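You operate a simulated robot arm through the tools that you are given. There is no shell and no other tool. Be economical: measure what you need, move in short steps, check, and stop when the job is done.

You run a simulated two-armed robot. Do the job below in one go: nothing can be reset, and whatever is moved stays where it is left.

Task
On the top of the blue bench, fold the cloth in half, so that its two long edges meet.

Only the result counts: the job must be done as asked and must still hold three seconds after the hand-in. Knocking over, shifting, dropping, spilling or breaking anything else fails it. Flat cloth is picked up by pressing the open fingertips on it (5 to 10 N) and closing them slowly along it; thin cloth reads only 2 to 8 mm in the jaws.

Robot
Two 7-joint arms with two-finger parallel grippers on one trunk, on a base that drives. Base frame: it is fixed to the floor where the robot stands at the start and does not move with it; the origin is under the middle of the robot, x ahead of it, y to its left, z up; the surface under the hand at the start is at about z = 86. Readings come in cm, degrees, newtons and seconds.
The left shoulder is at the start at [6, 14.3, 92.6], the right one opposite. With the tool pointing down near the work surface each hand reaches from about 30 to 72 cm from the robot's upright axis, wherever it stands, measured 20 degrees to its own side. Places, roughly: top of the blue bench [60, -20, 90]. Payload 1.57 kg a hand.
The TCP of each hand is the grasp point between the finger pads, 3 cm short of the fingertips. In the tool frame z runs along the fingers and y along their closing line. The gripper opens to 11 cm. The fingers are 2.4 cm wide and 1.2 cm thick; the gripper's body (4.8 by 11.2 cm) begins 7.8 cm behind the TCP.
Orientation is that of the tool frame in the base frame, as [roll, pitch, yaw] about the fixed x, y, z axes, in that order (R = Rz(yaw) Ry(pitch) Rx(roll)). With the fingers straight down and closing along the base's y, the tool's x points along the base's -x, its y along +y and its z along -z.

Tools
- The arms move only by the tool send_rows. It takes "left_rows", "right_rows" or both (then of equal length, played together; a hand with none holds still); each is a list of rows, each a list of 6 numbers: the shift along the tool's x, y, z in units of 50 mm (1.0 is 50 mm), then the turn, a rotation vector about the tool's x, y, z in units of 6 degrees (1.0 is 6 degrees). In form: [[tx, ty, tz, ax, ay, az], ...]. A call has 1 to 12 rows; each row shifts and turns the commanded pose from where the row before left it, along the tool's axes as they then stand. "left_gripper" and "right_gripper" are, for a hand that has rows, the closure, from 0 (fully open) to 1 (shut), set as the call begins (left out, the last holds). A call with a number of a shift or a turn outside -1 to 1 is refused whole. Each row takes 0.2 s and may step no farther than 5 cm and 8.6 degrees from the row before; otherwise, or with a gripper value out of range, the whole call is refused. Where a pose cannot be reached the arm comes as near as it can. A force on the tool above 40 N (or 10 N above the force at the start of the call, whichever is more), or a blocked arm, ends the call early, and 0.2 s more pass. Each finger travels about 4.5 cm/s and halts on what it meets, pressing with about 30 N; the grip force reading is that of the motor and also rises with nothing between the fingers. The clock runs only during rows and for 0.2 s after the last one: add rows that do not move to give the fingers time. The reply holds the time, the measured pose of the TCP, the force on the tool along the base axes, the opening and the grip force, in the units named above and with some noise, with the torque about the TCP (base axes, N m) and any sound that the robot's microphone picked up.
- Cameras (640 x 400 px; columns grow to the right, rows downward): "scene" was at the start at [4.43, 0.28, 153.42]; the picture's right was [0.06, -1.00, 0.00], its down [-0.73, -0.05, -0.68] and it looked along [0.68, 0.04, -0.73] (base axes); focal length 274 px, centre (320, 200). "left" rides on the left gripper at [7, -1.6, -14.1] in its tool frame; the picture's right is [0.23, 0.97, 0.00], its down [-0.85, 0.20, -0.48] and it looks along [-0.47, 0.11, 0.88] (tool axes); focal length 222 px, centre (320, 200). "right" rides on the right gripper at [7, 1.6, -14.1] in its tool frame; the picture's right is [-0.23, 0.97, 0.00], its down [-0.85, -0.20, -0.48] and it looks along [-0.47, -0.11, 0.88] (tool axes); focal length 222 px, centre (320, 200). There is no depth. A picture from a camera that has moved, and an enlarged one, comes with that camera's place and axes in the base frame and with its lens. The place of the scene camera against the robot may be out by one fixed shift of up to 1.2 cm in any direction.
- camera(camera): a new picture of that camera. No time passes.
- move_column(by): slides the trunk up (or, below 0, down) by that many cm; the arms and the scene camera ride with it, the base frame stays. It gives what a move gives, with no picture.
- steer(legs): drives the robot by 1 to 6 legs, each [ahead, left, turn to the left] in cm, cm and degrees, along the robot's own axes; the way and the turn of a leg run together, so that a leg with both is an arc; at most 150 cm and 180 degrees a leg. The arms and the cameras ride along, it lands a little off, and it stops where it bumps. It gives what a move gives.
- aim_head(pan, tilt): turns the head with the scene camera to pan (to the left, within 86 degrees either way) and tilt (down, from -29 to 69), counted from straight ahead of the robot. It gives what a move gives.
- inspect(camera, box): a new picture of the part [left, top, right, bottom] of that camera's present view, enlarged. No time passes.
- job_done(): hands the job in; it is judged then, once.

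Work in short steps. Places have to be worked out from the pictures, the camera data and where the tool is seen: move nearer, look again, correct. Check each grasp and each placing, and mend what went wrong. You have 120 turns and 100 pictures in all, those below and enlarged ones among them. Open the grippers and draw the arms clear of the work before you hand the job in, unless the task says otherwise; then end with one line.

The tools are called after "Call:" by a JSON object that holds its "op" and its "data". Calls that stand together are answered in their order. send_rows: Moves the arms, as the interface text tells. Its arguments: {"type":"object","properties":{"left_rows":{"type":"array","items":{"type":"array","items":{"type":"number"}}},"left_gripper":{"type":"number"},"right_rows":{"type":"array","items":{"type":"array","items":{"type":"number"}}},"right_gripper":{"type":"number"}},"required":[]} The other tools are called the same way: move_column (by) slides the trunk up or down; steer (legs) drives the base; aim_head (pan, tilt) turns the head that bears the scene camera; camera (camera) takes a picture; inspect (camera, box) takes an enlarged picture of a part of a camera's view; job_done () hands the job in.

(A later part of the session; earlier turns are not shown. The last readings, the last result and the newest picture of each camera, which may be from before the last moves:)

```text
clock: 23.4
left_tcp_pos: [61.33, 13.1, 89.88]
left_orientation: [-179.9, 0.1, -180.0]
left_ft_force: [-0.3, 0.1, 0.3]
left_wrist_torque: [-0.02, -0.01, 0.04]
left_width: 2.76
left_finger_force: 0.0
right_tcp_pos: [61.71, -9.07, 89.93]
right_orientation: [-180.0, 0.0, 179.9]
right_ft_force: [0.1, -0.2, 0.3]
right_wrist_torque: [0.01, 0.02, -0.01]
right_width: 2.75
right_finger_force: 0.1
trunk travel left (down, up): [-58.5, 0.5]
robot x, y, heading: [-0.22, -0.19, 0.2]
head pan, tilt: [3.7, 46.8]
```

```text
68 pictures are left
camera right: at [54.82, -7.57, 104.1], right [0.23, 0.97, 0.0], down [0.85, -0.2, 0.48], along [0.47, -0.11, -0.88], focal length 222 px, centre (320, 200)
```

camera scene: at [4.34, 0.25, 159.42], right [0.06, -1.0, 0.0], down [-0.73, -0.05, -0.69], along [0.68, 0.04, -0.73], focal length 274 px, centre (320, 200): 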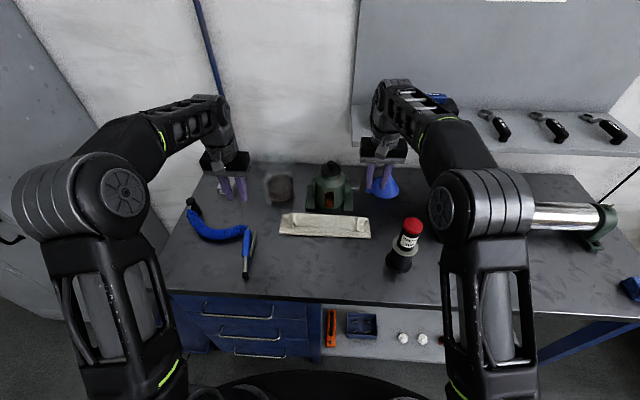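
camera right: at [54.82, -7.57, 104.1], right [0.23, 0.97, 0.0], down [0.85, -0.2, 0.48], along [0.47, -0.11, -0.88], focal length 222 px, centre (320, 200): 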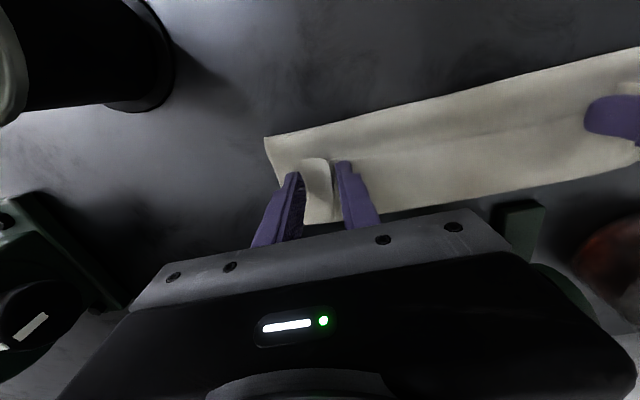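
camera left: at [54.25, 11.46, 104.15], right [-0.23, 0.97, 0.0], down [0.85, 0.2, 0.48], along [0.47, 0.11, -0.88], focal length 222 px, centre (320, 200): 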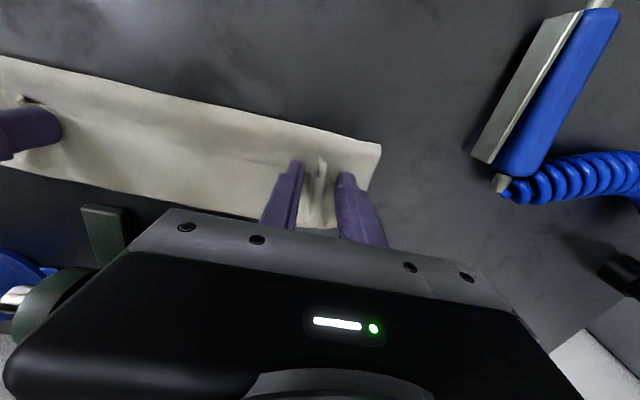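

Both tongues stand between the fingers, so I'm closing on them and lifting a little.

Call:
{"op": "send_rows", "data": {"left_rows": [[0, 0, 0, 0, 0, 0], [0, 0, 0, 0, 0, 0], [0, 0, 0, 0, 0, 0], [0, 0, 0, 0, 0, 0], [0, 0, -0.2, 0, 0, 0], [0, 0, -0.2, 0, 0, 0], [0, 0, 0, 0, 0, 0]], "right_rows": [[0, 0, 0, 0, 0, 0], [0, 0, 0, 0, 0, 0], [0, 0, 0, 0, 0, 0], [0, 0, 0, 0, 0, 0], [0, 0, -0.2, 0, 0, 0], [0, 0, -0.2, 0, 0, 0], [0, 0, 0, 0, 0, 0]], "left_gripper": 1.0, "right_gripper": 1.0}}

Call:
{"op": "camera", "data": {"camera": "left"}}

Call:
{"op": "camera", "data": {"camera": "right"}}

```text
clock: 25.0
left_tcp_pos: [61.32, 13.14, 92.05]
left_orientation: [-180.0, 0.0, 180.0]
left_ft_force: [0.4, 0.0, -0.4]
left_wrist_torque: [0.0, 0.0, 0.01]
left_width: 0.23
left_finger_force: 24.3
right_tcp_pos: [61.57, -9.08, 91.92]
right_orientation: [180.0, -0.1, -179.9]
right_ft_force: [0.7, -0.3, -0.1]
right_wrist_torque: [0.0, 0.05, 0.05]
right_width: 0.02
right_finger_force: 21.4
trunk travel left (down, up): [-58.5, 0.5]
robot x, y, heading: [0.02, -0.05, -0.0]
head pan, tilt: [3.7, 46.8]
```

```text
67 pictures are left
camera left: at [54.25, 11.47, 106.17], right [-0.23, 0.97, 0.0], down [0.85, 0.2, 0.48], along [0.47, 0.11, -0.88], focal length 222 px, centre (320, 200)
```

left: 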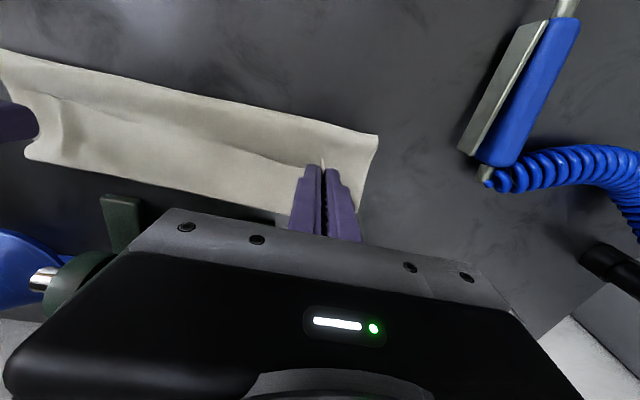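

```text
66 pictures are left
camera right: at [54.76, -7.55, 106.15], right [0.23, 0.97, 0.0], down [0.85, -0.2, 0.48], along [0.47, -0.11, -0.88], focal length 222 px, centre (320, 200)
```

right: 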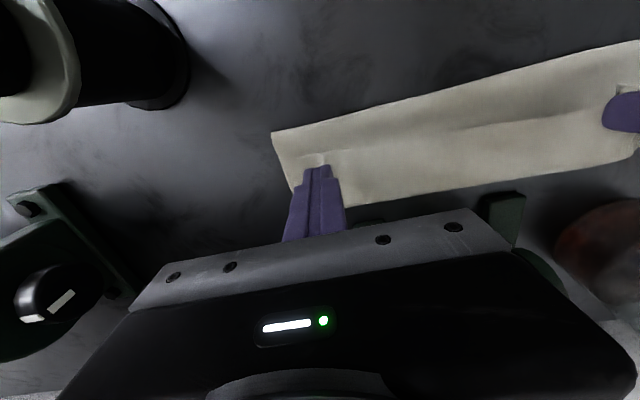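

The left hand holds its tongue at 2.3 mm, but the right slipped off at 0.2 mm. I'm reopening the right hand and going a bit lower until the cloth is touched.

Call:
{"op": "send_rows", "data": {"right_rows": [[0, 0, 0, 0, 0, 0], [0, 0, 0, 0, 0, 0], [0, 0, 0.2, 0, 0, 0], [0, 0, 0.2, 0, 0, 0], [0, 0, 0.06, 0, 0, 0], [0, 0, 0, 0, 0, 0]], "right_gripper": 0.72}}

Call:
{"op": "camera", "data": {"camera": "right"}}

```text
clock: 26.4
left_tcp_pos: [61.24, 13.01, 92.04]
left_orientation: [-179.9, 0.1, 180.0]
left_ft_force: [-0.2, 0.0, 0.1]
left_wrist_torque: [0.04, 0.01, 0.0]
left_width: 0.26
left_finger_force: 23.9
right_tcp_pos: [61.68, -9.1, 89.7]
right_orientation: [180.0, 0.0, -180.0]
right_ft_force: [0.9, -0.3, 0.0]
right_wrist_torque: [-0.02, 0.02, 0.0]
right_width: 3.04
right_finger_force: 0.1
trunk travel left (down, up): [-58.5, 0.5]
robot x, y, heading: [-0.06, 0.32, -0.0]
head pan, tilt: [3.7, 46.8]
```

```text
65 pictures are left
camera right: at [54.78, -7.51, 103.85], right [0.23, 0.97, 0.0], down [0.85, -0.2, 0.48], along [0.47, -0.11, -0.88], focal length 222 px, centre (320, 200)
```

right: 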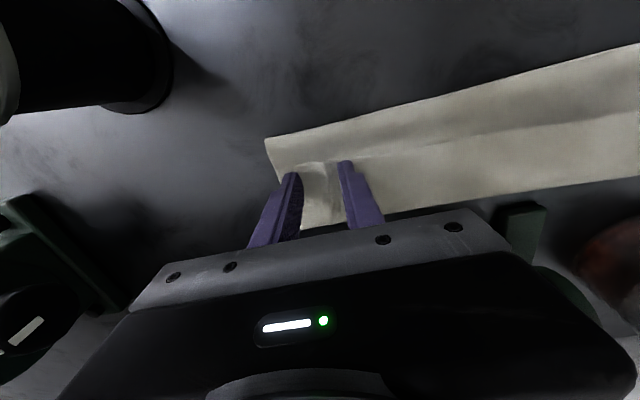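

The flap lies between the fingers now. I'm pressing down slightly to get light contact before closing.

Call:
{"op": "send_rows", "data": {"right_rows": [[0, 0, 0.03, 0, 0, 0], [0, 0, 0, 0, 0, 0], [0, 0, 0.02, 0, 0, 0], [0, 0, 0, 0, 0, 0]]}}

```text
clock: 27.4
left_tcp_pos: [61.26, 13.07, 91.98]
left_orientation: [-180.0, -0.1, 179.9]
left_ft_force: [-0.2, 0.1, -0.4]
left_wrist_torque: [-0.04, 0.0, 0.02]
left_width: 0.27
left_finger_force: 23.8
right_tcp_pos: [61.63, -9.12, 89.36]
right_orientation: [-179.9, 0.0, 180.0]
right_ft_force: [0.5, 0.3, 1.0]
right_wrist_torque: [0.04, -0.03, -0.02]
right_width: 3.08
right_finger_force: 0.1
trunk travel left (down, up): [-58.5, 0.5]
robot x, y, heading: [0.06, -0.28, 0.1]
head pan, tilt: [3.7, 46.8]
```

Contact is just starting. I'm pressing a little more and closing in stages.

Call:
{"op": "send_rows", "data": {"right_rows": [[0, 0, 0.015, 0, 0, 0], [0, 0, 0, 0, 0, 0], [0, 0, 0, 0, 0, 0]], "right_gripper": 0.82}}

Call:
{"op": "send_rows", "data": {"right_rows": [[0, 0, 0, 0, 0, 0], [0, 0, 0, 0, 0, 0], [0, 0, 0, 0, 0, 0]], "right_gripper": 0.91}}

Call:
{"op": "send_rows", "data": {"right_rows": [[0, 0, 0, 0, 0, 0], [0, 0, 0, 0, 0, 0], [0, 0, 0, 0, 0, 0]], "right_gripper": 1.0}}

Call:
{"op": "camera", "data": {"camera": "right"}}

```text
clock: 28.2
left_tcp_pos: [61.21, 13.11, 92.03]
left_orientation: [-180.0, -0.1, 180.0]
left_ft_force: [-0.3, -0.4, -0.5]
left_wrist_torque: [0.0, -0.02, -0.02]
left_width: 0.27
left_finger_force: 24.0
right_tcp_pos: [61.5, -9.11, 89.36]
right_orientation: [180.0, 0.2, -180.0]
right_ft_force: [-0.3, 1.5, 2.2]
right_wrist_torque: [0.04, -0.03, -0.03]
right_width: 2.04
right_finger_force: 0.5
trunk travel left (down, up): [-58.5, 0.5]
robot x, y, heading: [-0.11, 0.09, -0.1]
head pan, tilt: [3.7, 46.8]
```

```text
clock: 29.0
left_tcp_pos: [61.32, 13.01, 91.85]
left_orientation: [-179.8, 0.1, -179.9]
left_ft_force: [0.0, -6.5, -1.4]
left_wrist_torque: [-0.16, 0.04, -0.12]
left_width: 0.26
left_finger_force: 24.4
right_tcp_pos: [61.52, -9.07, 89.28]
right_orientation: [179.9, 0.1, 180.0]
right_ft_force: [-0.6, 5.8, 3.1]
right_wrist_torque: [0.18, -0.03, 0.06]
right_width: 0.98
right_finger_force: 4.3
trunk travel left (down, up): [-58.5, 0.5]
robot x, y, heading: [0.18, 0.14, 0.2]
head pan, tilt: [3.7, 46.8]
```

```text
clock: 29.8
left_tcp_pos: [61.27, 13.04, 91.96]
left_orientation: [-179.9, -0.1, 179.9]
left_ft_force: [0.5, -10.5, -1.1]
left_wrist_torque: [-0.33, 0.02, -0.06]
left_width: 0.22
left_finger_force: 23.7
right_tcp_pos: [61.64, -9.0, 89.41]
right_orientation: [180.0, 0.2, -179.9]
right_ft_force: [0.6, 10.5, 3.6]
right_wrist_torque: [0.36, -0.03, 0.01]
right_width: 0.34
right_finger_force: 24.3
trunk travel left (down, up): [-58.5, 0.5]
robot x, y, heading: [-0.25, -0.25, 0.0]
head pan, tilt: [3.7, 46.8]
```

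```text
64 pictures are left
camera right: at [54.72, -7.48, 103.57], right [0.23, 0.97, 0.0], down [0.85, -0.2, 0.48], along [0.47, -0.11, -0.88], focal length 222 px, centre (320, 200)
```

right: 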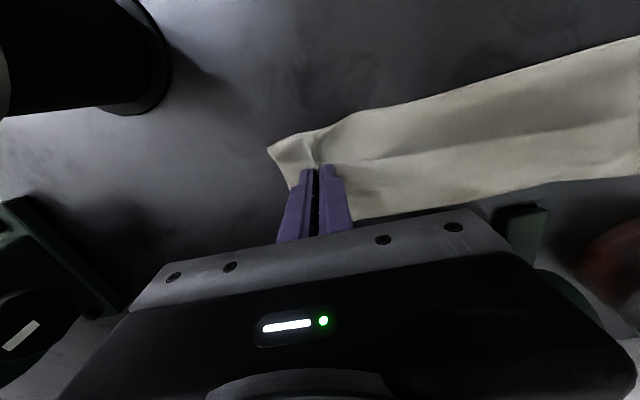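

The right hand now holds, with cross-tension of 10 N. I'm easing inward and lifting both to see which layers came.

Call:
{"op": "send_rows", "data": {"right_rows": [[0, 0.12, -0.2, 0, 0, 0], [0, 0, -0.3, 0, 0, 0], [0, 0, -0.4, 0, 0, 0], [0.2, 0, -0.4, 0, 0, 0], [0.2, 0, -0.2, 0, 0, 0]], "left_rows": [[0, 0, 0, 0, 0, 0], [0, 0, 0, 0, 0, 0], [0, 0, -0.4, 0, 0, 0], [0.2, 0, -0.4, 0, 0, 0], [0.2, 0, -0.2, 0, 0, 0]]}}

Call:
{"op": "inspect", "data": {"camera": "scene", "box": [240, 170, 420, 275]}}

Call:
{"op": "camera", "data": {"camera": "right"}}

Call:
{"op": "camera", "data": {"camera": "left"}}

```text
clock: 31.0
left_tcp_pos: [59.28, 13.24, 97.04]
left_orientation: [179.9, 0.0, -179.9]
left_ft_force: [-0.2, -2.8, -0.7]
left_wrist_torque: [-0.08, 0.03, -0.01]
left_width: 0.27
left_finger_force: 24.7
right_tcp_pos: [59.59, -8.48, 96.94]
right_orientation: [-179.9, 0.1, 180.0]
right_ft_force: [-0.1, 2.6, -0.8]
right_wrist_torque: [0.06, 0.01, 0.04]
right_width: 0.34
right_finger_force: 24.4
trunk travel left (down, up): [-58.5, 0.5]
robot x, y, heading: [0.15, 0.09, 0.1]
head pan, tilt: [3.7, 46.8]
```

```text
3.56 times, centred on (330, 222) of scene
camera zoom: at [4.39, 0.28, 159.41], right [0.06, -1.0, 0.0], down [-0.73, -0.05, -0.69], along [0.68, 0.04, -0.73], focal length 975 px, centre (284, 120)
```

zoom: 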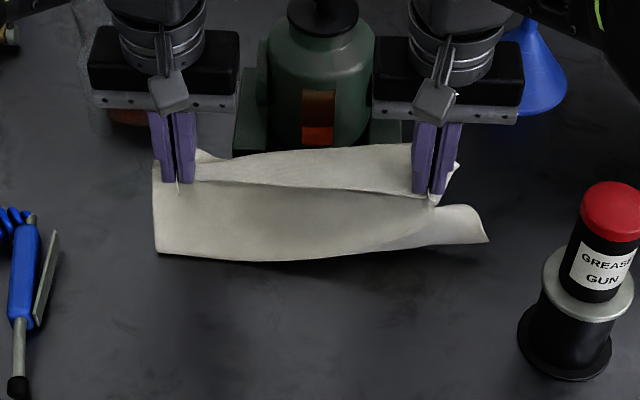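

```text
62 pictures are left
camera right: at [52.69, -6.94, 111.09], right [0.23, 0.97, 0.0], down [0.85, -0.2, 0.48], along [0.47, -0.11, -0.88], focal length 222 px, centre (320, 200)
```

right: 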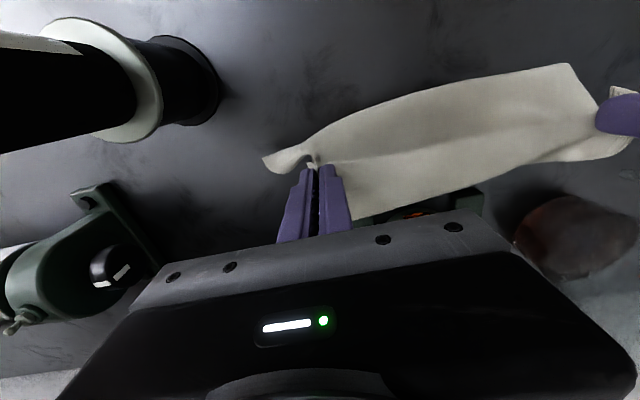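

```text
61 pictures are left
camera left: at [52.24, 11.54, 111.2], right [-0.23, 0.97, 0.0], down [0.85, 0.2, 0.48], along [0.47, 0.11, -0.88], focal length 222 px, centre (320, 200)
```

left: 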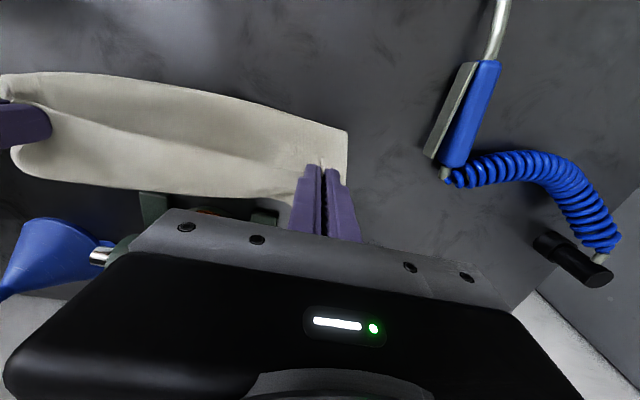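

The right hand caught underlying layers too. I'm lowering both, opening the right and lifting it clear, and leaving the left holding its single tongue.

Call:
{"op": "send_rows", "data": {"right_rows": [[-0.2, 0, 0.4, 0, 0, 0], [-0.2, 0, 0.5, 0, 0, 0], [0, 0, 0.4, 0, 0, 0], [0, 0, 0.1, 0, 0, 0], [0, 0, 0, 0, 0, 0]], "left_rows": [[-0.2, 0, 0.3, 0, 0, 0], [-0.1, 0, 0.3, 0, 0, 0], [0, 0, 0.3, 0, 0, 0], [0, 0, 0, 0, 0, 0], [0, 0, 0, 0, 0, 0]]}}

Call:
{"op": "send_rows", "data": {"right_rows": [[0, 0, 0, 0, 0, 0], [0, 0, 0, 0, 0, 0], [0, 0, 0, 0, 0, 0], [0, 0, -0.2, 0, 0, 0], [0, 0, -0.6, 0, 0, 0], [0, 0, -0.6, 0, 0, 0], [0, 0, -0.6, 0, 0, 0]], "right_gripper": 0.6}}

Call:
{"op": "inspect", "data": {"camera": "right", "box": [240, 20, 600, 230]}}

```text
clock: 32.2
left_tcp_pos: [60.64, 13.24, 92.41]
left_orientation: [-180.0, 0.0, 180.0]
left_ft_force: [0.1, -4.1, -0.7]
left_wrist_torque: [-0.11, -0.05, -0.03]
left_width: 0.26
left_finger_force: 23.9
right_tcp_pos: [61.6, -8.51, 89.88]
right_orientation: [179.9, 0.0, 180.0]
right_ft_force: [0.6, 4.5, 0.4]
right_wrist_torque: [0.12, 0.01, 0.08]
right_width: 0.37
right_finger_force: 24.0
trunk travel left (down, up): [-58.5, 0.5]
robot x, y, heading: [-0.01, 0.26, -0.2]
head pan, tilt: [3.7, 46.8]
```

```text
clock: 33.8
left_tcp_pos: [60.58, 13.37, 92.43]
left_orientation: [179.9, 0.0, 179.9]
left_ft_force: [-0.4, 0.0, 0.2]
left_wrist_torque: [0.0, -0.01, 0.01]
left_width: 0.26
left_finger_force: 24.4
right_tcp_pos: [61.56, -8.39, 99.97]
right_orientation: [179.9, 0.0, 180.0]
right_ft_force: [-0.1, 0.0, 0.9]
right_wrist_torque: [0.01, -0.05, 0.03]
right_width: 4.42
right_finger_force: 0.1
trunk travel left (down, up): [-58.5, 0.5]
robot x, y, heading: [0.07, 0.01, -0.1]
head pan, tilt: [3.7, 46.8]
```

```text
1.78 times, centred on (420, 125) of right
camera zoom: at [54.62, -6.86, 114.2], right [0.23, 0.97, 0.0], down [0.85, -0.2, 0.48], along [0.47, -0.11, -0.88], focal length 395 px, centre (142, 333)
```

zoom: 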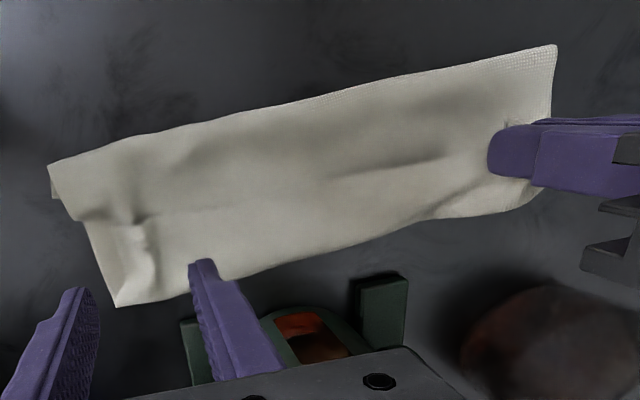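

Right is clear. I'm pulling the left tongue up and back toward the robot to unroll that side.

Call:
{"op": "send_rows", "data": {"left_rows": [[0.1, 0, -0.4, 0, 0, 0], [0.2, 0, -0.4, 0, 0, 0], [0.4, 0, -0.3, 0, 0, 0], [0.4, 0, 0, 0, 0, 0], [0.4, 0, 0, 0, 0, 0], [0.4, 0, 0.1, 0, 0, 0], [0.4, 0, 0.2, 0, 0, 0], [0.4, 0, 0.3, 0, 0, 0], [0.3, 0, 0.3, 0, 0, 0], [0, 0, 0, 0, 0, 0]]}}

Call:
{"op": "inspect", "data": {"camera": "scene", "box": [240, 170, 420, 290]}}

Call:
{"op": "camera", "data": {"camera": "right"}}

```text
clock: 36.0
left_tcp_pos: [45.84, 13.15, 93.49]
left_orientation: [-180.0, 0.0, -180.0]
left_ft_force: [-0.1, 0.7, 0.2]
left_wrist_torque: [0.01, -0.04, -0.04]
left_width: 0.26
left_finger_force: 24.4
right_tcp_pos: [61.67, -8.42, 99.85]
right_orientation: [-180.0, 0.0, -180.0]
right_ft_force: [0.4, 0.0, 0.1]
right_wrist_torque: [0.01, 0.02, 0.03]
right_width: 4.41
right_finger_force: 0.0
trunk travel left (down, up): [-58.5, 0.5]
robot x, y, heading: [-0.17, 0.29, -0.1]
head pan, tilt: [3.7, 46.8]
```

```text
3.33 times, centred on (330, 230) of scene
camera zoom: at [4.45, 0.28, 159.41], right [0.06, -1.0, 0.0], down [-0.73, -0.05, -0.68], along [0.68, 0.04, -0.73], focal length 914 px, centre (287, 100)
```

zoom: 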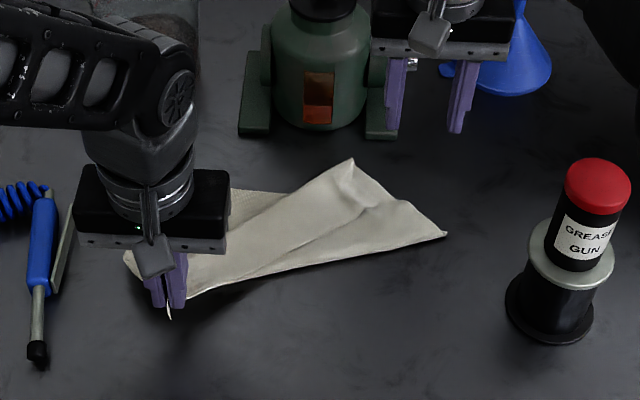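

```text
58 pictures are left
camera right: at [54.65, -6.86, 114.13], right [0.23, 0.97, 0.0], down [0.85, -0.2, 0.48], along [0.47, -0.11, -0.88], focal length 222 px, centre (320, 200)
```

right: 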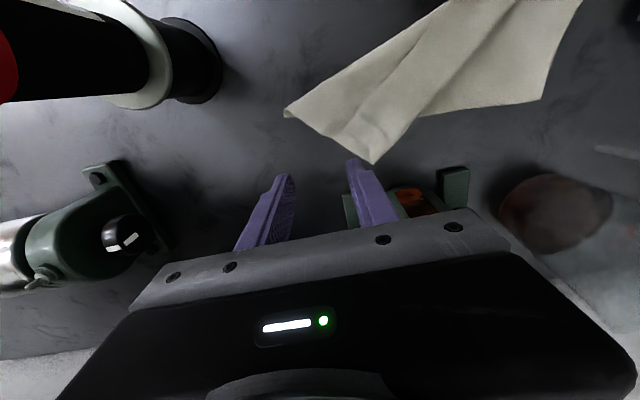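

The left half has opened. I'm inspecting the right part to find its near-edge corner.

Call:
{"op": "inspect", "data": {"camera": "right", "box": [270, 0, 600, 190]}}

Call:
{"op": "inspect", "data": {"camera": "scene", "box": [280, 205, 376, 265]}}

```text
1.94 times, centred on (435, 95) of right
camera zoom: at [54.65, -6.86, 114.13], right [0.23, 0.97, 0.0], down [0.85, -0.2, 0.48], along [0.47, -0.11, -0.88], focal length 431 px, centre (97, 404)
```

zoom: 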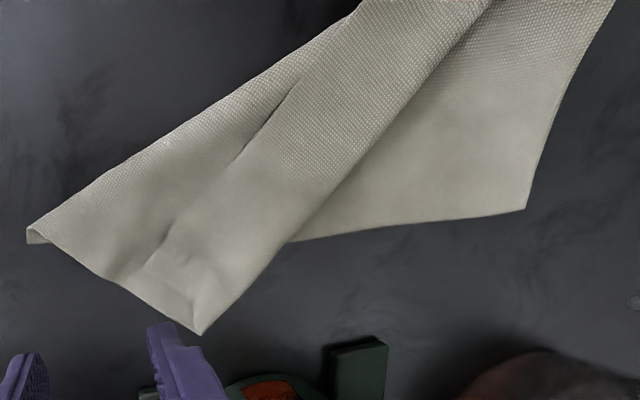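

```text
6.67 times, centred on (328, 235) of scene
camera zoom: at [4.45, 0.28, 159.41], right [0.06, -1.0, 0.0], down [-0.73, -0.05, -0.68], along [0.68, 0.04, -0.73], focal length 1829 px, centre (267, -33)
```

zoom: 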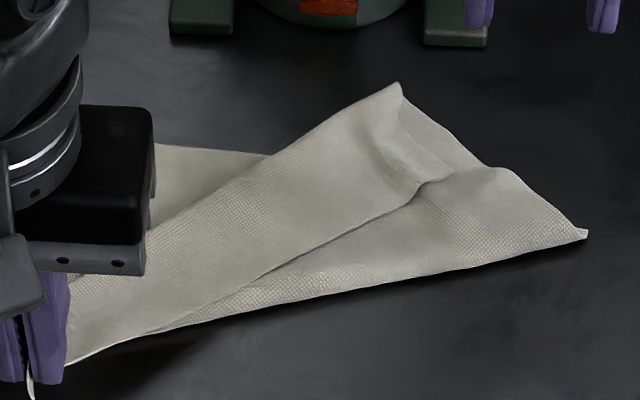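

The right near-edge corner lies on top at about (60, −5). I'm moving the right hand over it with a small opening to pinch only the top layer.

Call:
{"op": "send_rows", "data": {"right_rows": [[0.28, 0.54, 0, 0, 0, 0], [0, 0.54, 0.3, 0, 0, 0], [0, 0, 0.5, 0, 0, 0], [0, 0, 0.5, 0, 0, 0], [0, 0, 0.5, 0, 0, 0], [0, 0, 0, 0, 0, 0]], "right_gripper": 0.79}}

Call:
{"op": "inspect", "data": {"camera": "right", "box": [200, 60, 460, 220]}}

```text
clock: 37.4
left_tcp_pos: [45.65, 13.24, 93.44]
left_orientation: [-179.9, 0.0, 179.9]
left_ft_force: [0.0, 0.3, 0.8]
left_wrist_torque: [0.03, 0.01, 0.01]
left_width: 0.26
left_finger_force: 24.1
right_tcp_pos: [60.16, -3.15, 90.84]
right_orientation: [-180.0, 0.0, 180.0]
right_ft_force: [0.1, 0.5, 0.2]
right_wrist_torque: [0.0, 0.02, 0.01]
right_width: 2.31
right_finger_force: 0.0
trunk travel left (down, up): [-58.5, 0.5]
robot x, y, heading: [-0.23, -0.14, -0.1]
head pan, tilt: [3.7, 46.8]
```

```text
2.46 times, centred on (330, 140) of right
camera zoom: at [53.28, -1.61, 105.02], right [0.23, 0.97, 0.0], down [0.85, -0.2, 0.48], along [0.47, -0.11, -0.88], focal length 547 px, centre (295, 348)
```

zoom: 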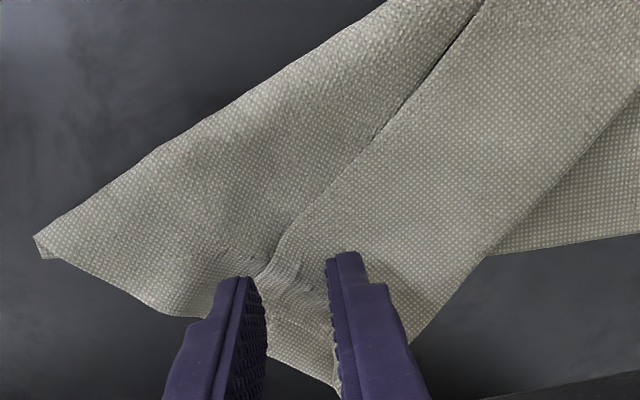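

The flap corner with its small ridge sits between the fingers. I'm nudging left and lowering to light contact.

Call:
{"op": "send_rows", "data": {"right_rows": [[0.06, 0.12, 0.1, 0, 0, 0], [0, 0, 0.1, 0, 0, 0], [0, 0, 0.05, 0, 0, 0], [0, 0, 0, 0, 0, 0]]}}

```text
clock: 38.4
left_tcp_pos: [45.68, 13.1, 93.51]
left_orientation: [180.0, 0.0, -180.0]
left_ft_force: [0.3, 0.0, -0.4]
left_wrist_torque: [-0.01, -0.04, -0.04]
left_width: 0.27
left_finger_force: 24.3
right_tcp_pos: [59.94, -2.46, 89.54]
right_orientation: [180.0, 0.0, -179.9]
right_ft_force: [0.2, 0.3, -0.3]
right_wrist_torque: [0.01, 0.01, 0.0]
right_width: 2.3
right_finger_force: 0.0
trunk travel left (down, up): [-58.5, 0.5]
robot x, y, heading: [-0.06, -0.14, 0.2]
head pan, tilt: [3.7, 46.8]
```

Not touching yet, so I'm lowering another 1–2 mm and closing slowly.

Call:
{"op": "send_rows", "data": {"right_rows": [[0, 0, 0.025, 0, 0, 0], [0, 0, 0, 0, 0, 0], [0, 0, 0, 0, 0, 0]], "right_gripper": 0.84}}

Call:
{"op": "send_rows", "data": {"right_rows": [[0, 0, 0, 0, 0, 0], [0, 0, 0, 0, 0, 0], [0, 0, 0, 0, 0, 0]], "right_gripper": 0.9}}

Call:
{"op": "inspect", "data": {"camera": "right", "box": [200, 60, 460, 220]}}

```text
clock: 39.2
left_tcp_pos: [45.77, 13.17, 93.57]
left_orientation: [-179.9, -0.1, -180.0]
left_ft_force: [-0.6, -0.8, -0.2]
left_wrist_torque: [0.0, -0.01, -0.01]
left_width: 0.25
left_finger_force: 23.9
right_tcp_pos: [60.04, -2.61, 89.4]
right_orientation: [-180.0, -0.1, 180.0]
right_ft_force: [0.1, -1.2, 0.5]
right_wrist_torque: [0.0, 0.0, -0.01]
right_width: 1.74
right_finger_force: 0.1
trunk travel left (down, up): [-58.5, 0.5]
robot x, y, heading: [0.06, 0.35, -0.0]
head pan, tilt: [3.7, 46.8]
```

```text
clock: 40.0
left_tcp_pos: [45.69, 13.22, 93.42]
left_orientation: [-180.0, 0.0, 180.0]
left_ft_force: [0.0, 0.2, 0.5]
left_wrist_torque: [0.02, 0.0, 0.0]
left_width: 0.27
left_finger_force: 23.9
right_tcp_pos: [59.97, -2.56, 89.37]
right_orientation: [180.0, -0.1, -179.9]
right_ft_force: [-0.4, -0.3, 0.7]
right_wrist_torque: [0.03, 0.04, 0.0]
right_width: 1.1
right_finger_force: 0.0
trunk travel left (down, up): [-58.5, 0.5]
robot x, y, heading: [-0.15, -0.16, 0.4]
head pan, tilt: [3.7, 46.8]
```

```text
2.46 times, centred on (330, 140) of right
camera zoom: at [53.06, -1.02, 103.6], right [0.23, 0.97, 0.0], down [0.85, -0.2, 0.48], along [0.47, -0.11, -0.88], focal length 547 px, centre (295, 348)
```

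zoom: 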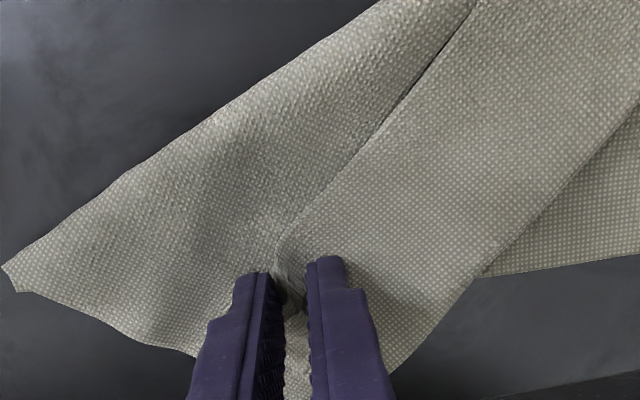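

A ridge of top cloth is caught between the fingers. I'm closing fully and lifting.

Call:
{"op": "send_rows", "data": {"right_rows": [[0, 0, 0, 0, 0, 0], [0, 0, 0, 0, 0, 0], [0, 0, 0, 0, 0, 0], [0.05, 0, -0.2, 0, 0, 0], [0.1, 0, -0.3, 0, 0, 0], [0.1, 0, -0.3, 0, 0, 0]], "right_gripper": 1.0}}

Call:
{"op": "inspect", "data": {"camera": "right", "box": [200, 20, 520, 220]}}

Call:
{"op": "inspect", "data": {"camera": "scene", "box": [260, 185, 404, 275]}}

```text
clock: 41.4
left_tcp_pos: [45.8, 13.26, 93.59]
left_orientation: [-179.9, 0.1, -180.0]
left_ft_force: [-0.1, -0.8, 0.0]
left_wrist_torque: [0.04, 0.0, 0.01]
left_width: 0.26
left_finger_force: 23.9
right_tcp_pos: [58.57, -2.34, 93.5]
right_orientation: [179.9, 0.0, 180.0]
right_ft_force: [-0.1, 0.3, -0.2]
right_wrist_torque: [0.0, 0.02, -0.02]
right_width: 0.22
right_finger_force: 23.9
trunk travel left (down, up): [-58.5, 0.5]
robot x, y, heading: [-0.12, -0.05, 0.0]
head pan, tilt: [3.7, 46.8]
```

```text
2.00 times, centred on (360, 120) of right
camera zoom: at [51.73, -0.86, 107.6], right [0.23, 0.97, 0.0], down [0.85, -0.2, 0.48], along [0.47, -0.11, -0.88], focal length 444 px, centre (240, 360)
```

zoom: 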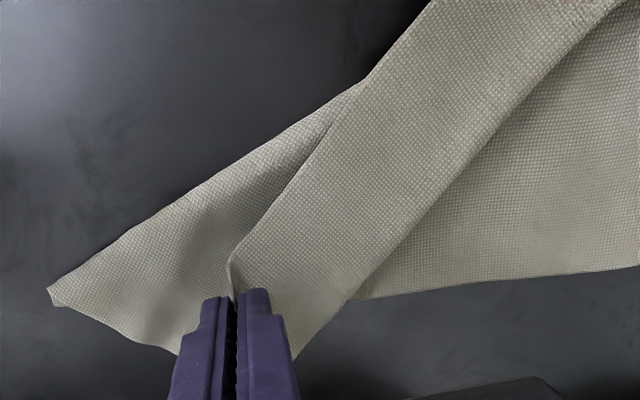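

```text
4.44 times, centred on (332, 230) of scene
camera zoom: at [4.4, 0.29, 159.41], right [0.06, -1.0, 0.0], down [-0.73, -0.05, -0.69], along [0.68, 0.04, -0.73], focal length 1219 px, centre (267, 67)
```

zoom: 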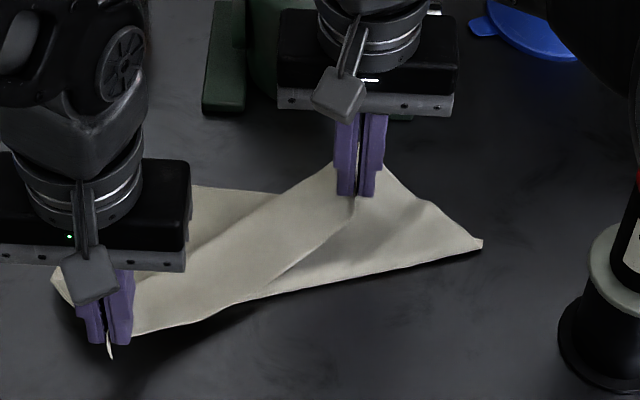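

Only the top corner is held now. I'm pulling it back and outward so the near edge is straight again.

Call:
{"op": "send_rows", "data": {"right_rows": [[0.1, 0, -0.4, 0, 0, 0], [0.3, -0.1, -0.3, 0, 0, 0], [0.4, -0.2, 0, 0, 0, 0], [0.4, -0.2, 0, 0, 0, 0], [0.4, -0.2, 0, 0, 0, 0], [0.4, -0.2, 0.2, 0, 0, 0], [0.4, -0.2, 0.2, 0, 0, 0], [0.22, -0.1, 0.3, 0, 0, 0], [0, 0, 0, 0, 0, 0]]}}

Call:
{"op": "inspect", "data": {"camera": "scene", "box": [240, 170, 432, 290]}}

```text
clock: 43.4
left_tcp_pos: [45.84, 13.13, 93.51]
left_orientation: [180.0, 0.0, 180.0]
left_ft_force: [0.3, -2.7, -1.1]
left_wrist_torque: [-0.06, -0.03, 0.01]
left_width: 0.24
left_finger_force: 24.3
right_tcp_pos: [45.51, -8.38, 93.33]
right_orientation: [179.9, 0.1, -180.0]
right_ft_force: [0.6, 0.9, -0.7]
right_wrist_torque: [0.08, 0.03, 0.0]
right_width: 0.2
right_finger_force: 23.9
trunk travel left (down, up): [-58.5, 0.5]
robot x, y, heading: [-0.14, -0.04, 0.1]
head pan, tilt: [3.7, 46.8]
```

```text
3.33 times, centred on (336, 230) of scene
camera zoom: at [4.42, 0.28, 159.42], right [0.06, -1.0, 0.0], down [-0.73, -0.05, -0.68], along [0.68, 0.04, -0.73], focal length 914 px, centre (267, 100)
```

zoom: 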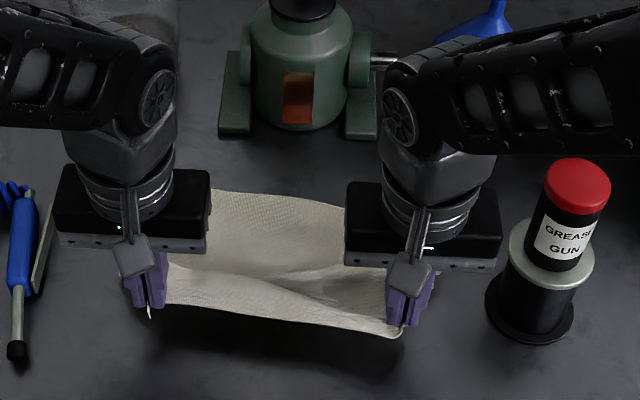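

The cloth is open again. I'm pulling both hands back about 4.5 cm and down to lay it taut and flat.

Call:
{"op": "send_rows", "data": {"right_rows": [[0.2, -0.02, 0.1, 0, 0, 0], [0.2, -0.02, 0.15, 0, 0, 0], [0.2, 0, 0.2, 0, 0, 0], [0.2, 0, 0.2, 0, 0, 0], [0.15, 0, 0, 0, 0, 0], [0, 0, 0, 0, 0, 0]], "left_rows": [[0.2, 0, 0.1, 0, 0, 0], [0.2, 0, 0.15, 0, 0, 0], [0.2, 0, 0.2, 0, 0, 0], [0.2, 0, 0.2, 0, 0, 0], [0.15, 0, 0, 0, 0, 0], [0, 0, 0, 0, 0, 0]]}}

Call:
{"op": "inspect", "data": {"camera": "scene", "box": [240, 180, 432, 300]}}

```text
clock: 44.8
left_tcp_pos: [41.08, 13.25, 90.21]
left_orientation: [180.0, 0.0, -179.9]
left_ft_force: [-1.5, -5.5, -0.8]
left_wrist_torque: [-0.2, 0.0, -0.06]
left_width: 0.26
left_finger_force: 23.5
right_tcp_pos: [40.83, -8.59, 90.1]
right_orientation: [179.9, 0.0, -180.0]
right_ft_force: [0.1, 6.7, -0.4]
right_wrist_torque: [0.19, -0.04, -0.06]
right_width: 0.24
right_finger_force: 23.4
trunk travel left (down, up): [-58.5, 0.5]
robot x, y, heading: [-0.09, 0.18, 0.2]
head pan, tilt: [3.7, 46.8]
```

```text
3.33 times, centred on (336, 240) of scene
camera zoom: at [4.47, 0.28, 159.41], right [0.06, -1.0, 0.0], down [-0.73, -0.05, -0.68], along [0.68, 0.04, -0.73], focal length 914 px, centre (267, 67)
```

zoom: 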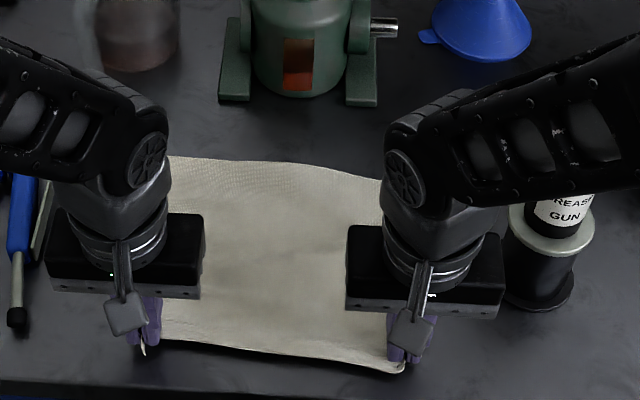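

Flat and taut again. I'm lowering the last bit, opening, and lifting clear to see the corners.

Call:
{"op": "send_rows", "data": {"right_rows": [[0, 0.06, 0.12, 0, 0, 0], [0, 0, 0, 0, 0, 0]], "left_rows": [[0, -0.06, 0.12, 0, 0, 0], [0, 0, 0, 0, 0, 0]]}}

Call:
{"op": "send_rows", "data": {"right_rows": [[0, 0, 0, 0, 0, 0], [0, 0, 0, 0, 0, 0], [0, 0, 0, 0, 0, 0], [0, 0, -0.2, 0, 0, 0], [0, 0, -0.6, 0, 0, 0], [0, 0, -0.8, 0, 0, 0], [0, 0, -0.8, 0, 0, 0]], "left_rows": [[0, 0, 0, 0, 0, 0], [0, 0, 0, 0, 0, 0], [0, 0, 0, 0, 0, 0], [0, 0, -0.2, 0, 0, 0], [0, 0, -0.6, 0, 0, 0], [0, 0.5, -0.8, 0, 0, 0], [0, 0.5, -0.8, 0, 0, 0]], "right_gripper": 0.6, "left_gripper": 0.6}}

Call:
{"op": "inspect", "data": {"camera": "scene", "box": [240, 180, 432, 300]}}

Call:
{"op": "camera", "data": {"camera": "right"}}

```text
clock: 45.4
left_tcp_pos: [41.07, 13.03, 89.73]
left_orientation: [-179.9, 0.1, -180.0]
left_ft_force: [-1.2, -1.4, 0.1]
left_wrist_torque: [-0.05, -0.02, -0.01]
left_width: 0.25
left_finger_force: 24.2
right_tcp_pos: [40.77, -8.48, 89.41]
right_orientation: [179.9, 0.0, 180.0]
right_ft_force: [-0.5, 1.3, -0.4]
right_wrist_torque: [0.05, -0.01, -0.05]
right_width: 0.19
right_finger_force: 23.8
trunk travel left (down, up): [-58.5, 0.5]
robot x, y, heading: [-0.25, -0.1, -0.0]
head pan, tilt: [3.7, 46.8]
```

```text
clock: 47.0
left_tcp_pos: [40.94, 18.03, 101.77]
left_orientation: [-179.8, -0.1, 179.9]
left_ft_force: [-0.2, 0.3, 1.8]
left_wrist_torque: [0.0, -0.02, 0.0]
left_width: 4.39
left_finger_force: 0.1
right_tcp_pos: [40.58, -8.53, 101.77]
right_orientation: [180.0, 0.0, -179.9]
right_ft_force: [0.2, -0.2, 0.2]
right_wrist_torque: [0.06, -0.03, 0.02]
right_width: 4.39
right_finger_force: 0.0
trunk travel left (down, up): [-58.5, 0.5]
robot x, y, heading: [-0.08, 0.09, -0.1]
head pan, tilt: [3.7, 46.8]
```

```text
3.33 times, centred on (336, 240) of scene
camera zoom: at [4.31, 0.28, 159.41], right [0.06, -1.0, 0.0], down [-0.73, -0.05, -0.69], along [0.68, 0.04, -0.73], focal length 914 px, centre (267, 67)
```

zoom: 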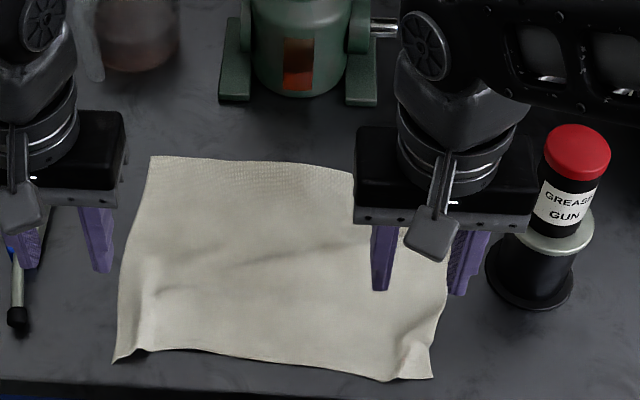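

```text
48 pictures are left
camera right: at [33.76, -6.95, 116.02], right [0.23, 0.97, 0.0], down [0.85, -0.2, 0.48], along [0.47, -0.11, -0.88], focal length 222 px, centre (320, 200)
```

right: 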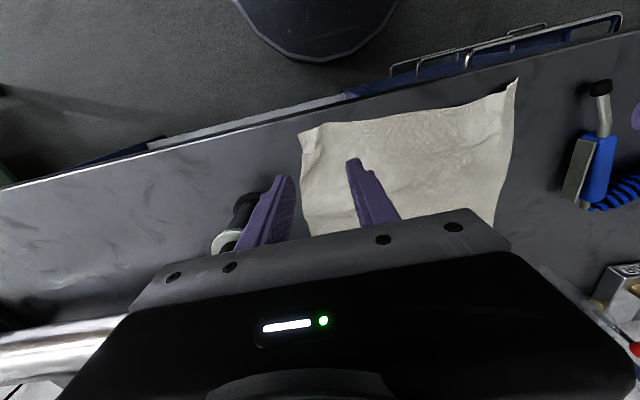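

The cloth relaxed flat nicely, with its edges now at x ≈ 39 and 60.8. Next I'll grip the far corners and fold toward the robot, rotating the hands with the cloth. I'm moving above the far corners.

Call:
{"op": "send_rows", "data": {"right_rows": [[-0.63, 0, 0, 0, 0, 0], [-0.63, 0, 0, 0, 0, 0], [-0.63, 0, 0, 0, 0, 0], [-0.63, -0.1, 0.3, 0, 0, 0], [-0.63, -0.1, 0.45, 0, 0, 0], [-0.6, 0, 0.6, 0, 0, 0], [0, 0, 0, 0, 0, 0]], "left_rows": [[-0.62, -0.2, 0, 0, 0, 0], [-0.62, -0.2, 0, 0, 0, 0], [-0.62, -0.2, 0, 0, 0, 0], [-0.62, -0.2, 0.3, 0, 0, 0], [-0.62, -0.2, 0.45, 0, 0, 0], [-0.6, -0.1, 0.6, 0, 0, 0], [0, 0, 0, 0, 0, 0]], "right_gripper": 0.64, "left_gripper": 0.64}}

Call:
{"op": "camera", "data": {"camera": "right"}}

Call:
{"op": "camera", "data": {"camera": "left"}}

```text
clock: 48.6
left_tcp_pos: [59.3, 12.36, 94.8]
left_orientation: [-179.9, 0.0, 179.9]
left_ft_force: [-0.8, -0.1, -0.1]
left_wrist_torque: [-0.02, 0.02, -0.03]
left_width: 3.96
left_finger_force: 0.1
right_tcp_pos: [59.62, -9.51, 94.99]
right_orientation: [179.8, 0.1, -179.9]
right_ft_force: [-0.7, -0.8, 0.0]
right_wrist_torque: [0.01, -0.01, 0.0]
right_width: 3.94
right_finger_force: 0.0
trunk travel left (down, up): [-58.5, 0.5]
robot x, y, heading: [-0.09, -0.02, 0.2]
head pan, tilt: [3.7, 46.8]
```

```text
47 pictures are left
camera right: at [52.65, -7.99, 109.16], right [0.23, 0.97, 0.0], down [0.85, -0.2, 0.48], along [0.47, -0.11, -0.88], focal length 222 px, centre (320, 200)
```

right: 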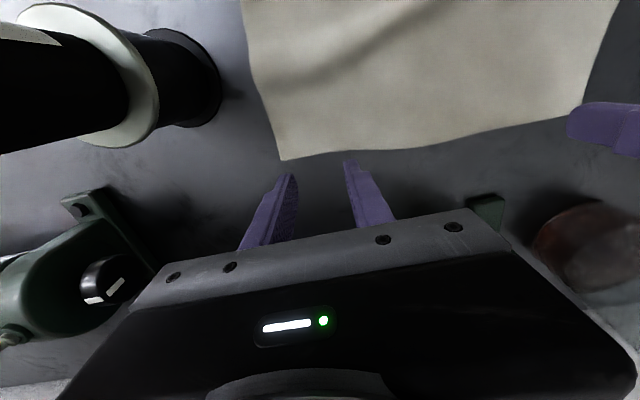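

```text
46 pictures are left
camera left: at [52.32, 10.64, 109.06], right [-0.23, 0.97, 0.0], down [0.85, 0.2, 0.48], along [0.47, 0.11, -0.88], focal length 222 px, centre (320, 200)
```

left: 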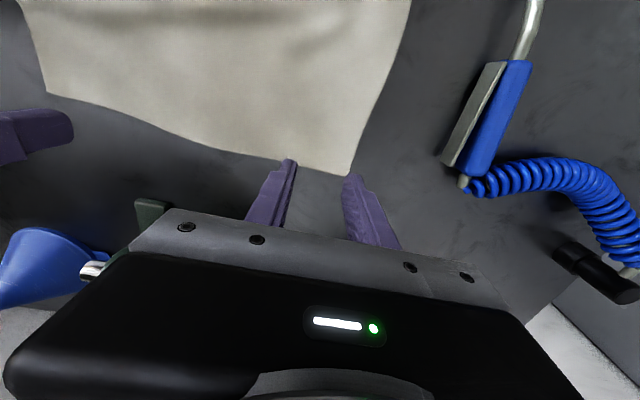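

Far corners are at (61.0, 16.1) and (59.3, −13.7). I'm aligning to x 59.4 left and 58.3 right, and descending to just above contact.

Call:
{"op": "send_rows", "data": {"right_rows": [[0.26, 0.02, 0.3, 0, 0, 0], [0, 0, 0.4, 0, 0, 0], [0, 0, 0.3, 0, 0, 0], [0, 0, 0.09, 0, 0, 0], [0, 0, 0, 0, 0, 0]], "left_rows": [[-0.03, 0.05, 0.3, 0, 0, 0], [0, 0, 0.4, 0, 0, 0], [0, 0, 0.3, 0, 0, 0], [0, 0, 0.05, 0, 0, 0], [0, 0, 0, 0, 0, 0]]}}

Call:
{"op": "send_rows", "data": {"right_rows": [[0, 0, 0.04, 0, 0, 0], [0, 0, 0, 0, 0, 0], [0, 0, 0.02, 0, 0, 0], [0, 0, 0, 0, 0, 0], [0, 0, 0, 0, 0, 0]], "left_rows": [[0, 0, 0.04, 0, 0, 0], [0, 0, 0, 0, 0, 0], [0, 0, 0.02, 0, 0, 0], [0, 0, 0, 0, 0, 0], [0, 0, 0, 0, 0, 0]]}}

```text
clock: 49.8
left_tcp_pos: [59.6, 12.7, 89.45]
left_orientation: [-180.0, 0.1, 179.9]
left_ft_force: [-0.9, -0.3, -0.1]
left_wrist_torque: [-0.02, 0.0, -0.03]
left_width: 3.96
left_finger_force: 0.0
right_tcp_pos: [58.36, -9.2, 89.26]
right_orientation: [-179.9, 0.0, -180.0]
right_ft_force: [-0.5, 0.3, -0.2]
right_wrist_torque: [0.03, -0.02, 0.02]
right_width: 3.97
right_finger_force: 0.1
trunk travel left (down, up): [-58.5, 0.5]
robot x, y, heading: [0.17, 0.02, 0.0]
head pan, tilt: [3.7, 46.8]
```

```text
clock: 51.0
left_tcp_pos: [59.58, 12.8, 89.25]
left_orientation: [179.9, 0.0, 179.9]
left_ft_force: [0.1, 0.4, -1.1]
left_wrist_torque: [0.0, 0.02, 0.01]
left_width: 3.96
left_finger_force: 0.2
right_tcp_pos: [58.41, -9.25, 89.12]
right_orientation: [179.9, 0.1, 180.0]
right_ft_force: [2.0, 0.2, 8.5]
right_wrist_torque: [-0.03, -0.05, 0.04]
right_width: 3.93
right_finger_force: 0.1
trunk travel left (down, up): [-58.5, 0.5]
robot x, y, heading: [0.04, 0.29, -0.0]
head pan, tilt: [3.7, 46.8]
```

Right is at 8.5 N, which is good. Left is still clear, so I'm lowering it about 1.2 mm in steps.

Call:
{"op": "send_rows", "data": {"left_rows": [[0, 0, 0.015, 0, 0, 0], [0, 0, 0, 0, 0, 0], [0, 0, 0.012, 0, 0, 0], [0, 0, 0, 0, 0, 0], [0, 0, 0, 0, 0, 0]]}}

```text
clock: 52.2
left_tcp_pos: [59.6, 12.65, 89.25]
left_orientation: [180.0, 0.1, 180.0]
left_ft_force: [1.0, 0.3, 2.3]
left_wrist_torque: [0.03, -0.03, -0.01]
left_width: 3.98
left_finger_force: 0.0
right_tcp_pos: [58.36, -9.25, 89.15]
right_orientation: [179.9, 0.1, -179.9]
right_ft_force: [2.2, 0.2, 12.1]
right_wrist_torque: [-0.07, -0.06, 0.01]
right_width: 3.99
right_finger_force: 0.0
trunk travel left (down, up): [-58.5, 0.5]
robot x, y, heading: [-0.29, -0.63, 0.2]
head pan, tilt: [3.7, 46.8]
```

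Nudging left for about 8 N and starting the slow closing.

Call:
{"op": "send_rows", "data": {"left_rows": [[0, 0, 0.014, 0, 0, 0], [0, 0, 0, 0, 0, 0], [0, 0, 0, 0, 0, 0]], "right_rows": [[0, 0, -0.005, 0, 0, 0], [0, 0, 0, 0, 0, 0], [0, 0, 0, 0, 0, 0]], "left_gripper": 0.68, "right_gripper": 0.68}}

Call:
{"op": "send_rows", "data": {"left_rows": [[0, 0, 0, 0, 0, 0], [0, 0, 0, 0, 0, 0], [0, 0, 0, 0, 0, 0]], "right_rows": [[0, 0, 0, 0, 0, 0], [0, 0, 0, 0, 0, 0], [0, 0, 0, 0, 0, 0]], "left_gripper": 0.73, "right_gripper": 0.73}}

```text
clock: 53.0
left_tcp_pos: [59.58, 12.69, 89.09]
left_orientation: [-180.0, 0.1, 179.9]
left_ft_force: [-1.0, 0.1, 7.1]
left_wrist_torque: [0.02, 0.03, 0.01]
left_width: 3.46
left_finger_force: 0.1
right_tcp_pos: [58.25, -9.27, 89.14]
right_orientation: [179.9, 0.0, 180.0]
right_ft_force: [1.7, 0.7, 9.1]
right_wrist_torque: [0.02, -0.04, 0.0]
right_width: 3.47
right_finger_force: 0.1
trunk travel left (down, up): [-58.5, 0.5]
robot x, y, heading: [0.07, -0.22, -0.2]
head pan, tilt: [3.7, 46.8]
```

```text
clock: 53.8
left_tcp_pos: [59.6, 12.6, 89.17]
left_orientation: [180.0, 0.0, -180.0]
left_ft_force: [-0.4, -2.1, 9.2]
left_wrist_torque: [-0.04, 0.0, -0.02]
left_width: 3.0
left_finger_force: 0.1
right_tcp_pos: [58.23, -9.25, 89.17]
right_orientation: [179.8, 0.1, -179.9]
right_ft_force: [-0.2, 1.4, 9.7]
right_wrist_torque: [0.04, -0.02, 0.02]
right_width: 3.06
right_finger_force: 0.5
trunk travel left (down, up): [-58.5, 0.5]
robot x, y, heading: [-0.24, 0.09, -0.2]
head pan, tilt: [3.7, 46.8]
```

Forces are ideal at 9–10 N, so I'm continuing to close in stages.

Call:
{"op": "send_rows", "data": {"left_rows": [[0, 0, 0, 0, 0, 0], [0, 0, 0, 0, 0, 0], [0, 0, 0, 0, 0, 0]], "right_rows": [[0, 0, 0, 0, 0, 0], [0, 0, 0, 0, 0, 0], [0, 0, 0, 0, 0, 0]], "left_gripper": 0.81, "right_gripper": 0.81}}

Call:
{"op": "send_rows", "data": {"left_rows": [[0, 0, 0.002, 0, 0, 0], [0, 0, 0, 0, 0, 0], [0, 0, 0, 0, 0, 0]], "right_rows": [[0, 0, 0.002, 0, 0, 0], [0, 0, 0, 0, 0, 0], [0, 0, 0, 0, 0, 0]], "left_gripper": 0.9, "right_gripper": 0.9}}

Call:
{"op": "send_rows", "data": {"left_rows": [[0, 0, 0, 0, 0, 0], [0, 0, 0, 0, 0, 0], [0, 0, 0, 0, 0, 0], [0, 0, 0, 0, 0, 0]], "right_rows": [[0, 0, 0, 0, 0, 0], [0, 0, 0, 0, 0, 0], [0, 0, 0, 0, 0, 0], [0, 0, 0, 0, 0, 0]], "left_gripper": 1.0, "right_gripper": 1.0}}

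Call:
{"op": "camera", "data": {"camera": "left"}}

Call:
{"op": "camera", "data": {"camera": "right"}}

```text
clock: 54.6
left_tcp_pos: [59.57, 12.72, 89.13]
left_orientation: [180.0, 0.1, -180.0]
left_ft_force: [0.8, -0.9, 9.6]
left_wrist_torque: [0.01, 0.02, -0.02]
left_width: 2.08
left_finger_force: 0.0
right_tcp_pos: [58.19, -9.23, 89.12]
right_orientation: [180.0, 0.2, 179.9]
right_ft_force: [0.1, 1.5, 7.1]
right_wrist_torque: [0.01, 0.01, 0.02]
right_width: 2.12
right_finger_force: 0.2
trunk travel left (down, up): [-58.5, 0.5]
robot x, y, heading: [0.26, -0.15, 0.1]
head pan, tilt: [3.7, 46.8]
```

```text
clock: 55.4
left_tcp_pos: [59.54, 12.82, 89.13]
left_orientation: [-179.9, 0.1, 180.0]
left_ft_force: [0.2, -2.2, 8.3]
left_wrist_torque: [-0.04, 0.01, -0.01]
left_width: 1.14
left_finger_force: 0.3
right_tcp_pos: [58.22, -9.19, 89.13]
right_orientation: [179.9, 0.1, -179.9]
right_ft_force: [0.6, 1.9, 10.0]
right_wrist_torque: [0.05, -0.01, 0.0]
right_width: 1.11
right_finger_force: 0.1
trunk travel left (down, up): [-58.5, 0.5]
robot x, y, heading: [0.08, -0.04, -0.1]
head pan, tilt: [3.7, 46.8]
```

```text
clock: 56.4
left_tcp_pos: [59.52, 12.47, 89.05]
left_orientation: [-179.9, 0.0, 180.0]
left_ft_force: [0.2, -9.9, 8.1]
left_wrist_torque: [-0.28, -0.03, 0.01]
left_width: 0.21
left_finger_force: 24.2
right_tcp_pos: [58.24, -9.23, 89.12]
right_orientation: [179.9, 0.1, -179.9]
right_ft_force: [-0.5, 7.8, 10.9]
right_wrist_torque: [0.15, -0.04, 0.01]
right_width: 0.22
right_finger_force: 24.1
trunk travel left (down, up): [-58.5, 0.5]
robot x, y, heading: [-0.59, 0.21, -0.1]
head pan, tilt: [3.7, 46.8]
```

```text
45 pictures are left
camera left: at [52.5, 10.93, 103.35], right [-0.23, 0.97, 0.0], down [0.85, 0.2, 0.48], along [0.47, 0.11, -0.88], focal length 222 px, centre (320, 200)
```

left: 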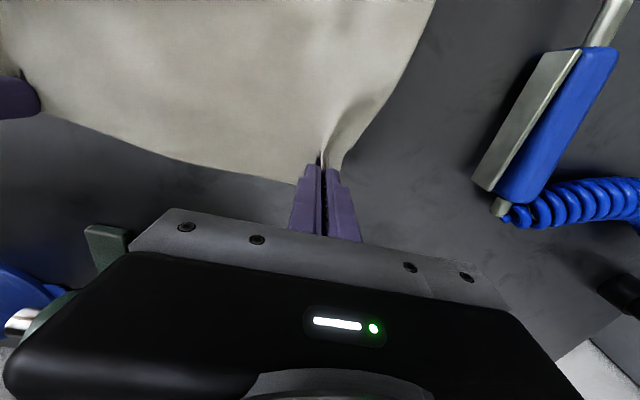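

```text
44 pictures are left
camera right: at [51.29, -7.73, 103.36], right [0.23, 0.97, 0.0], down [0.85, -0.2, 0.48], along [0.47, -0.11, -0.88], focal length 222 px, centre (320, 200)
```

right: 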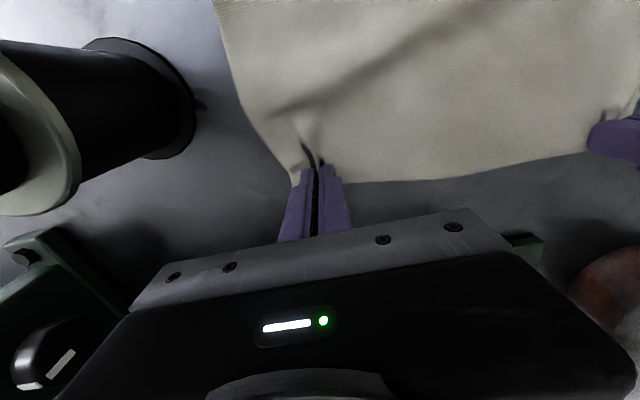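

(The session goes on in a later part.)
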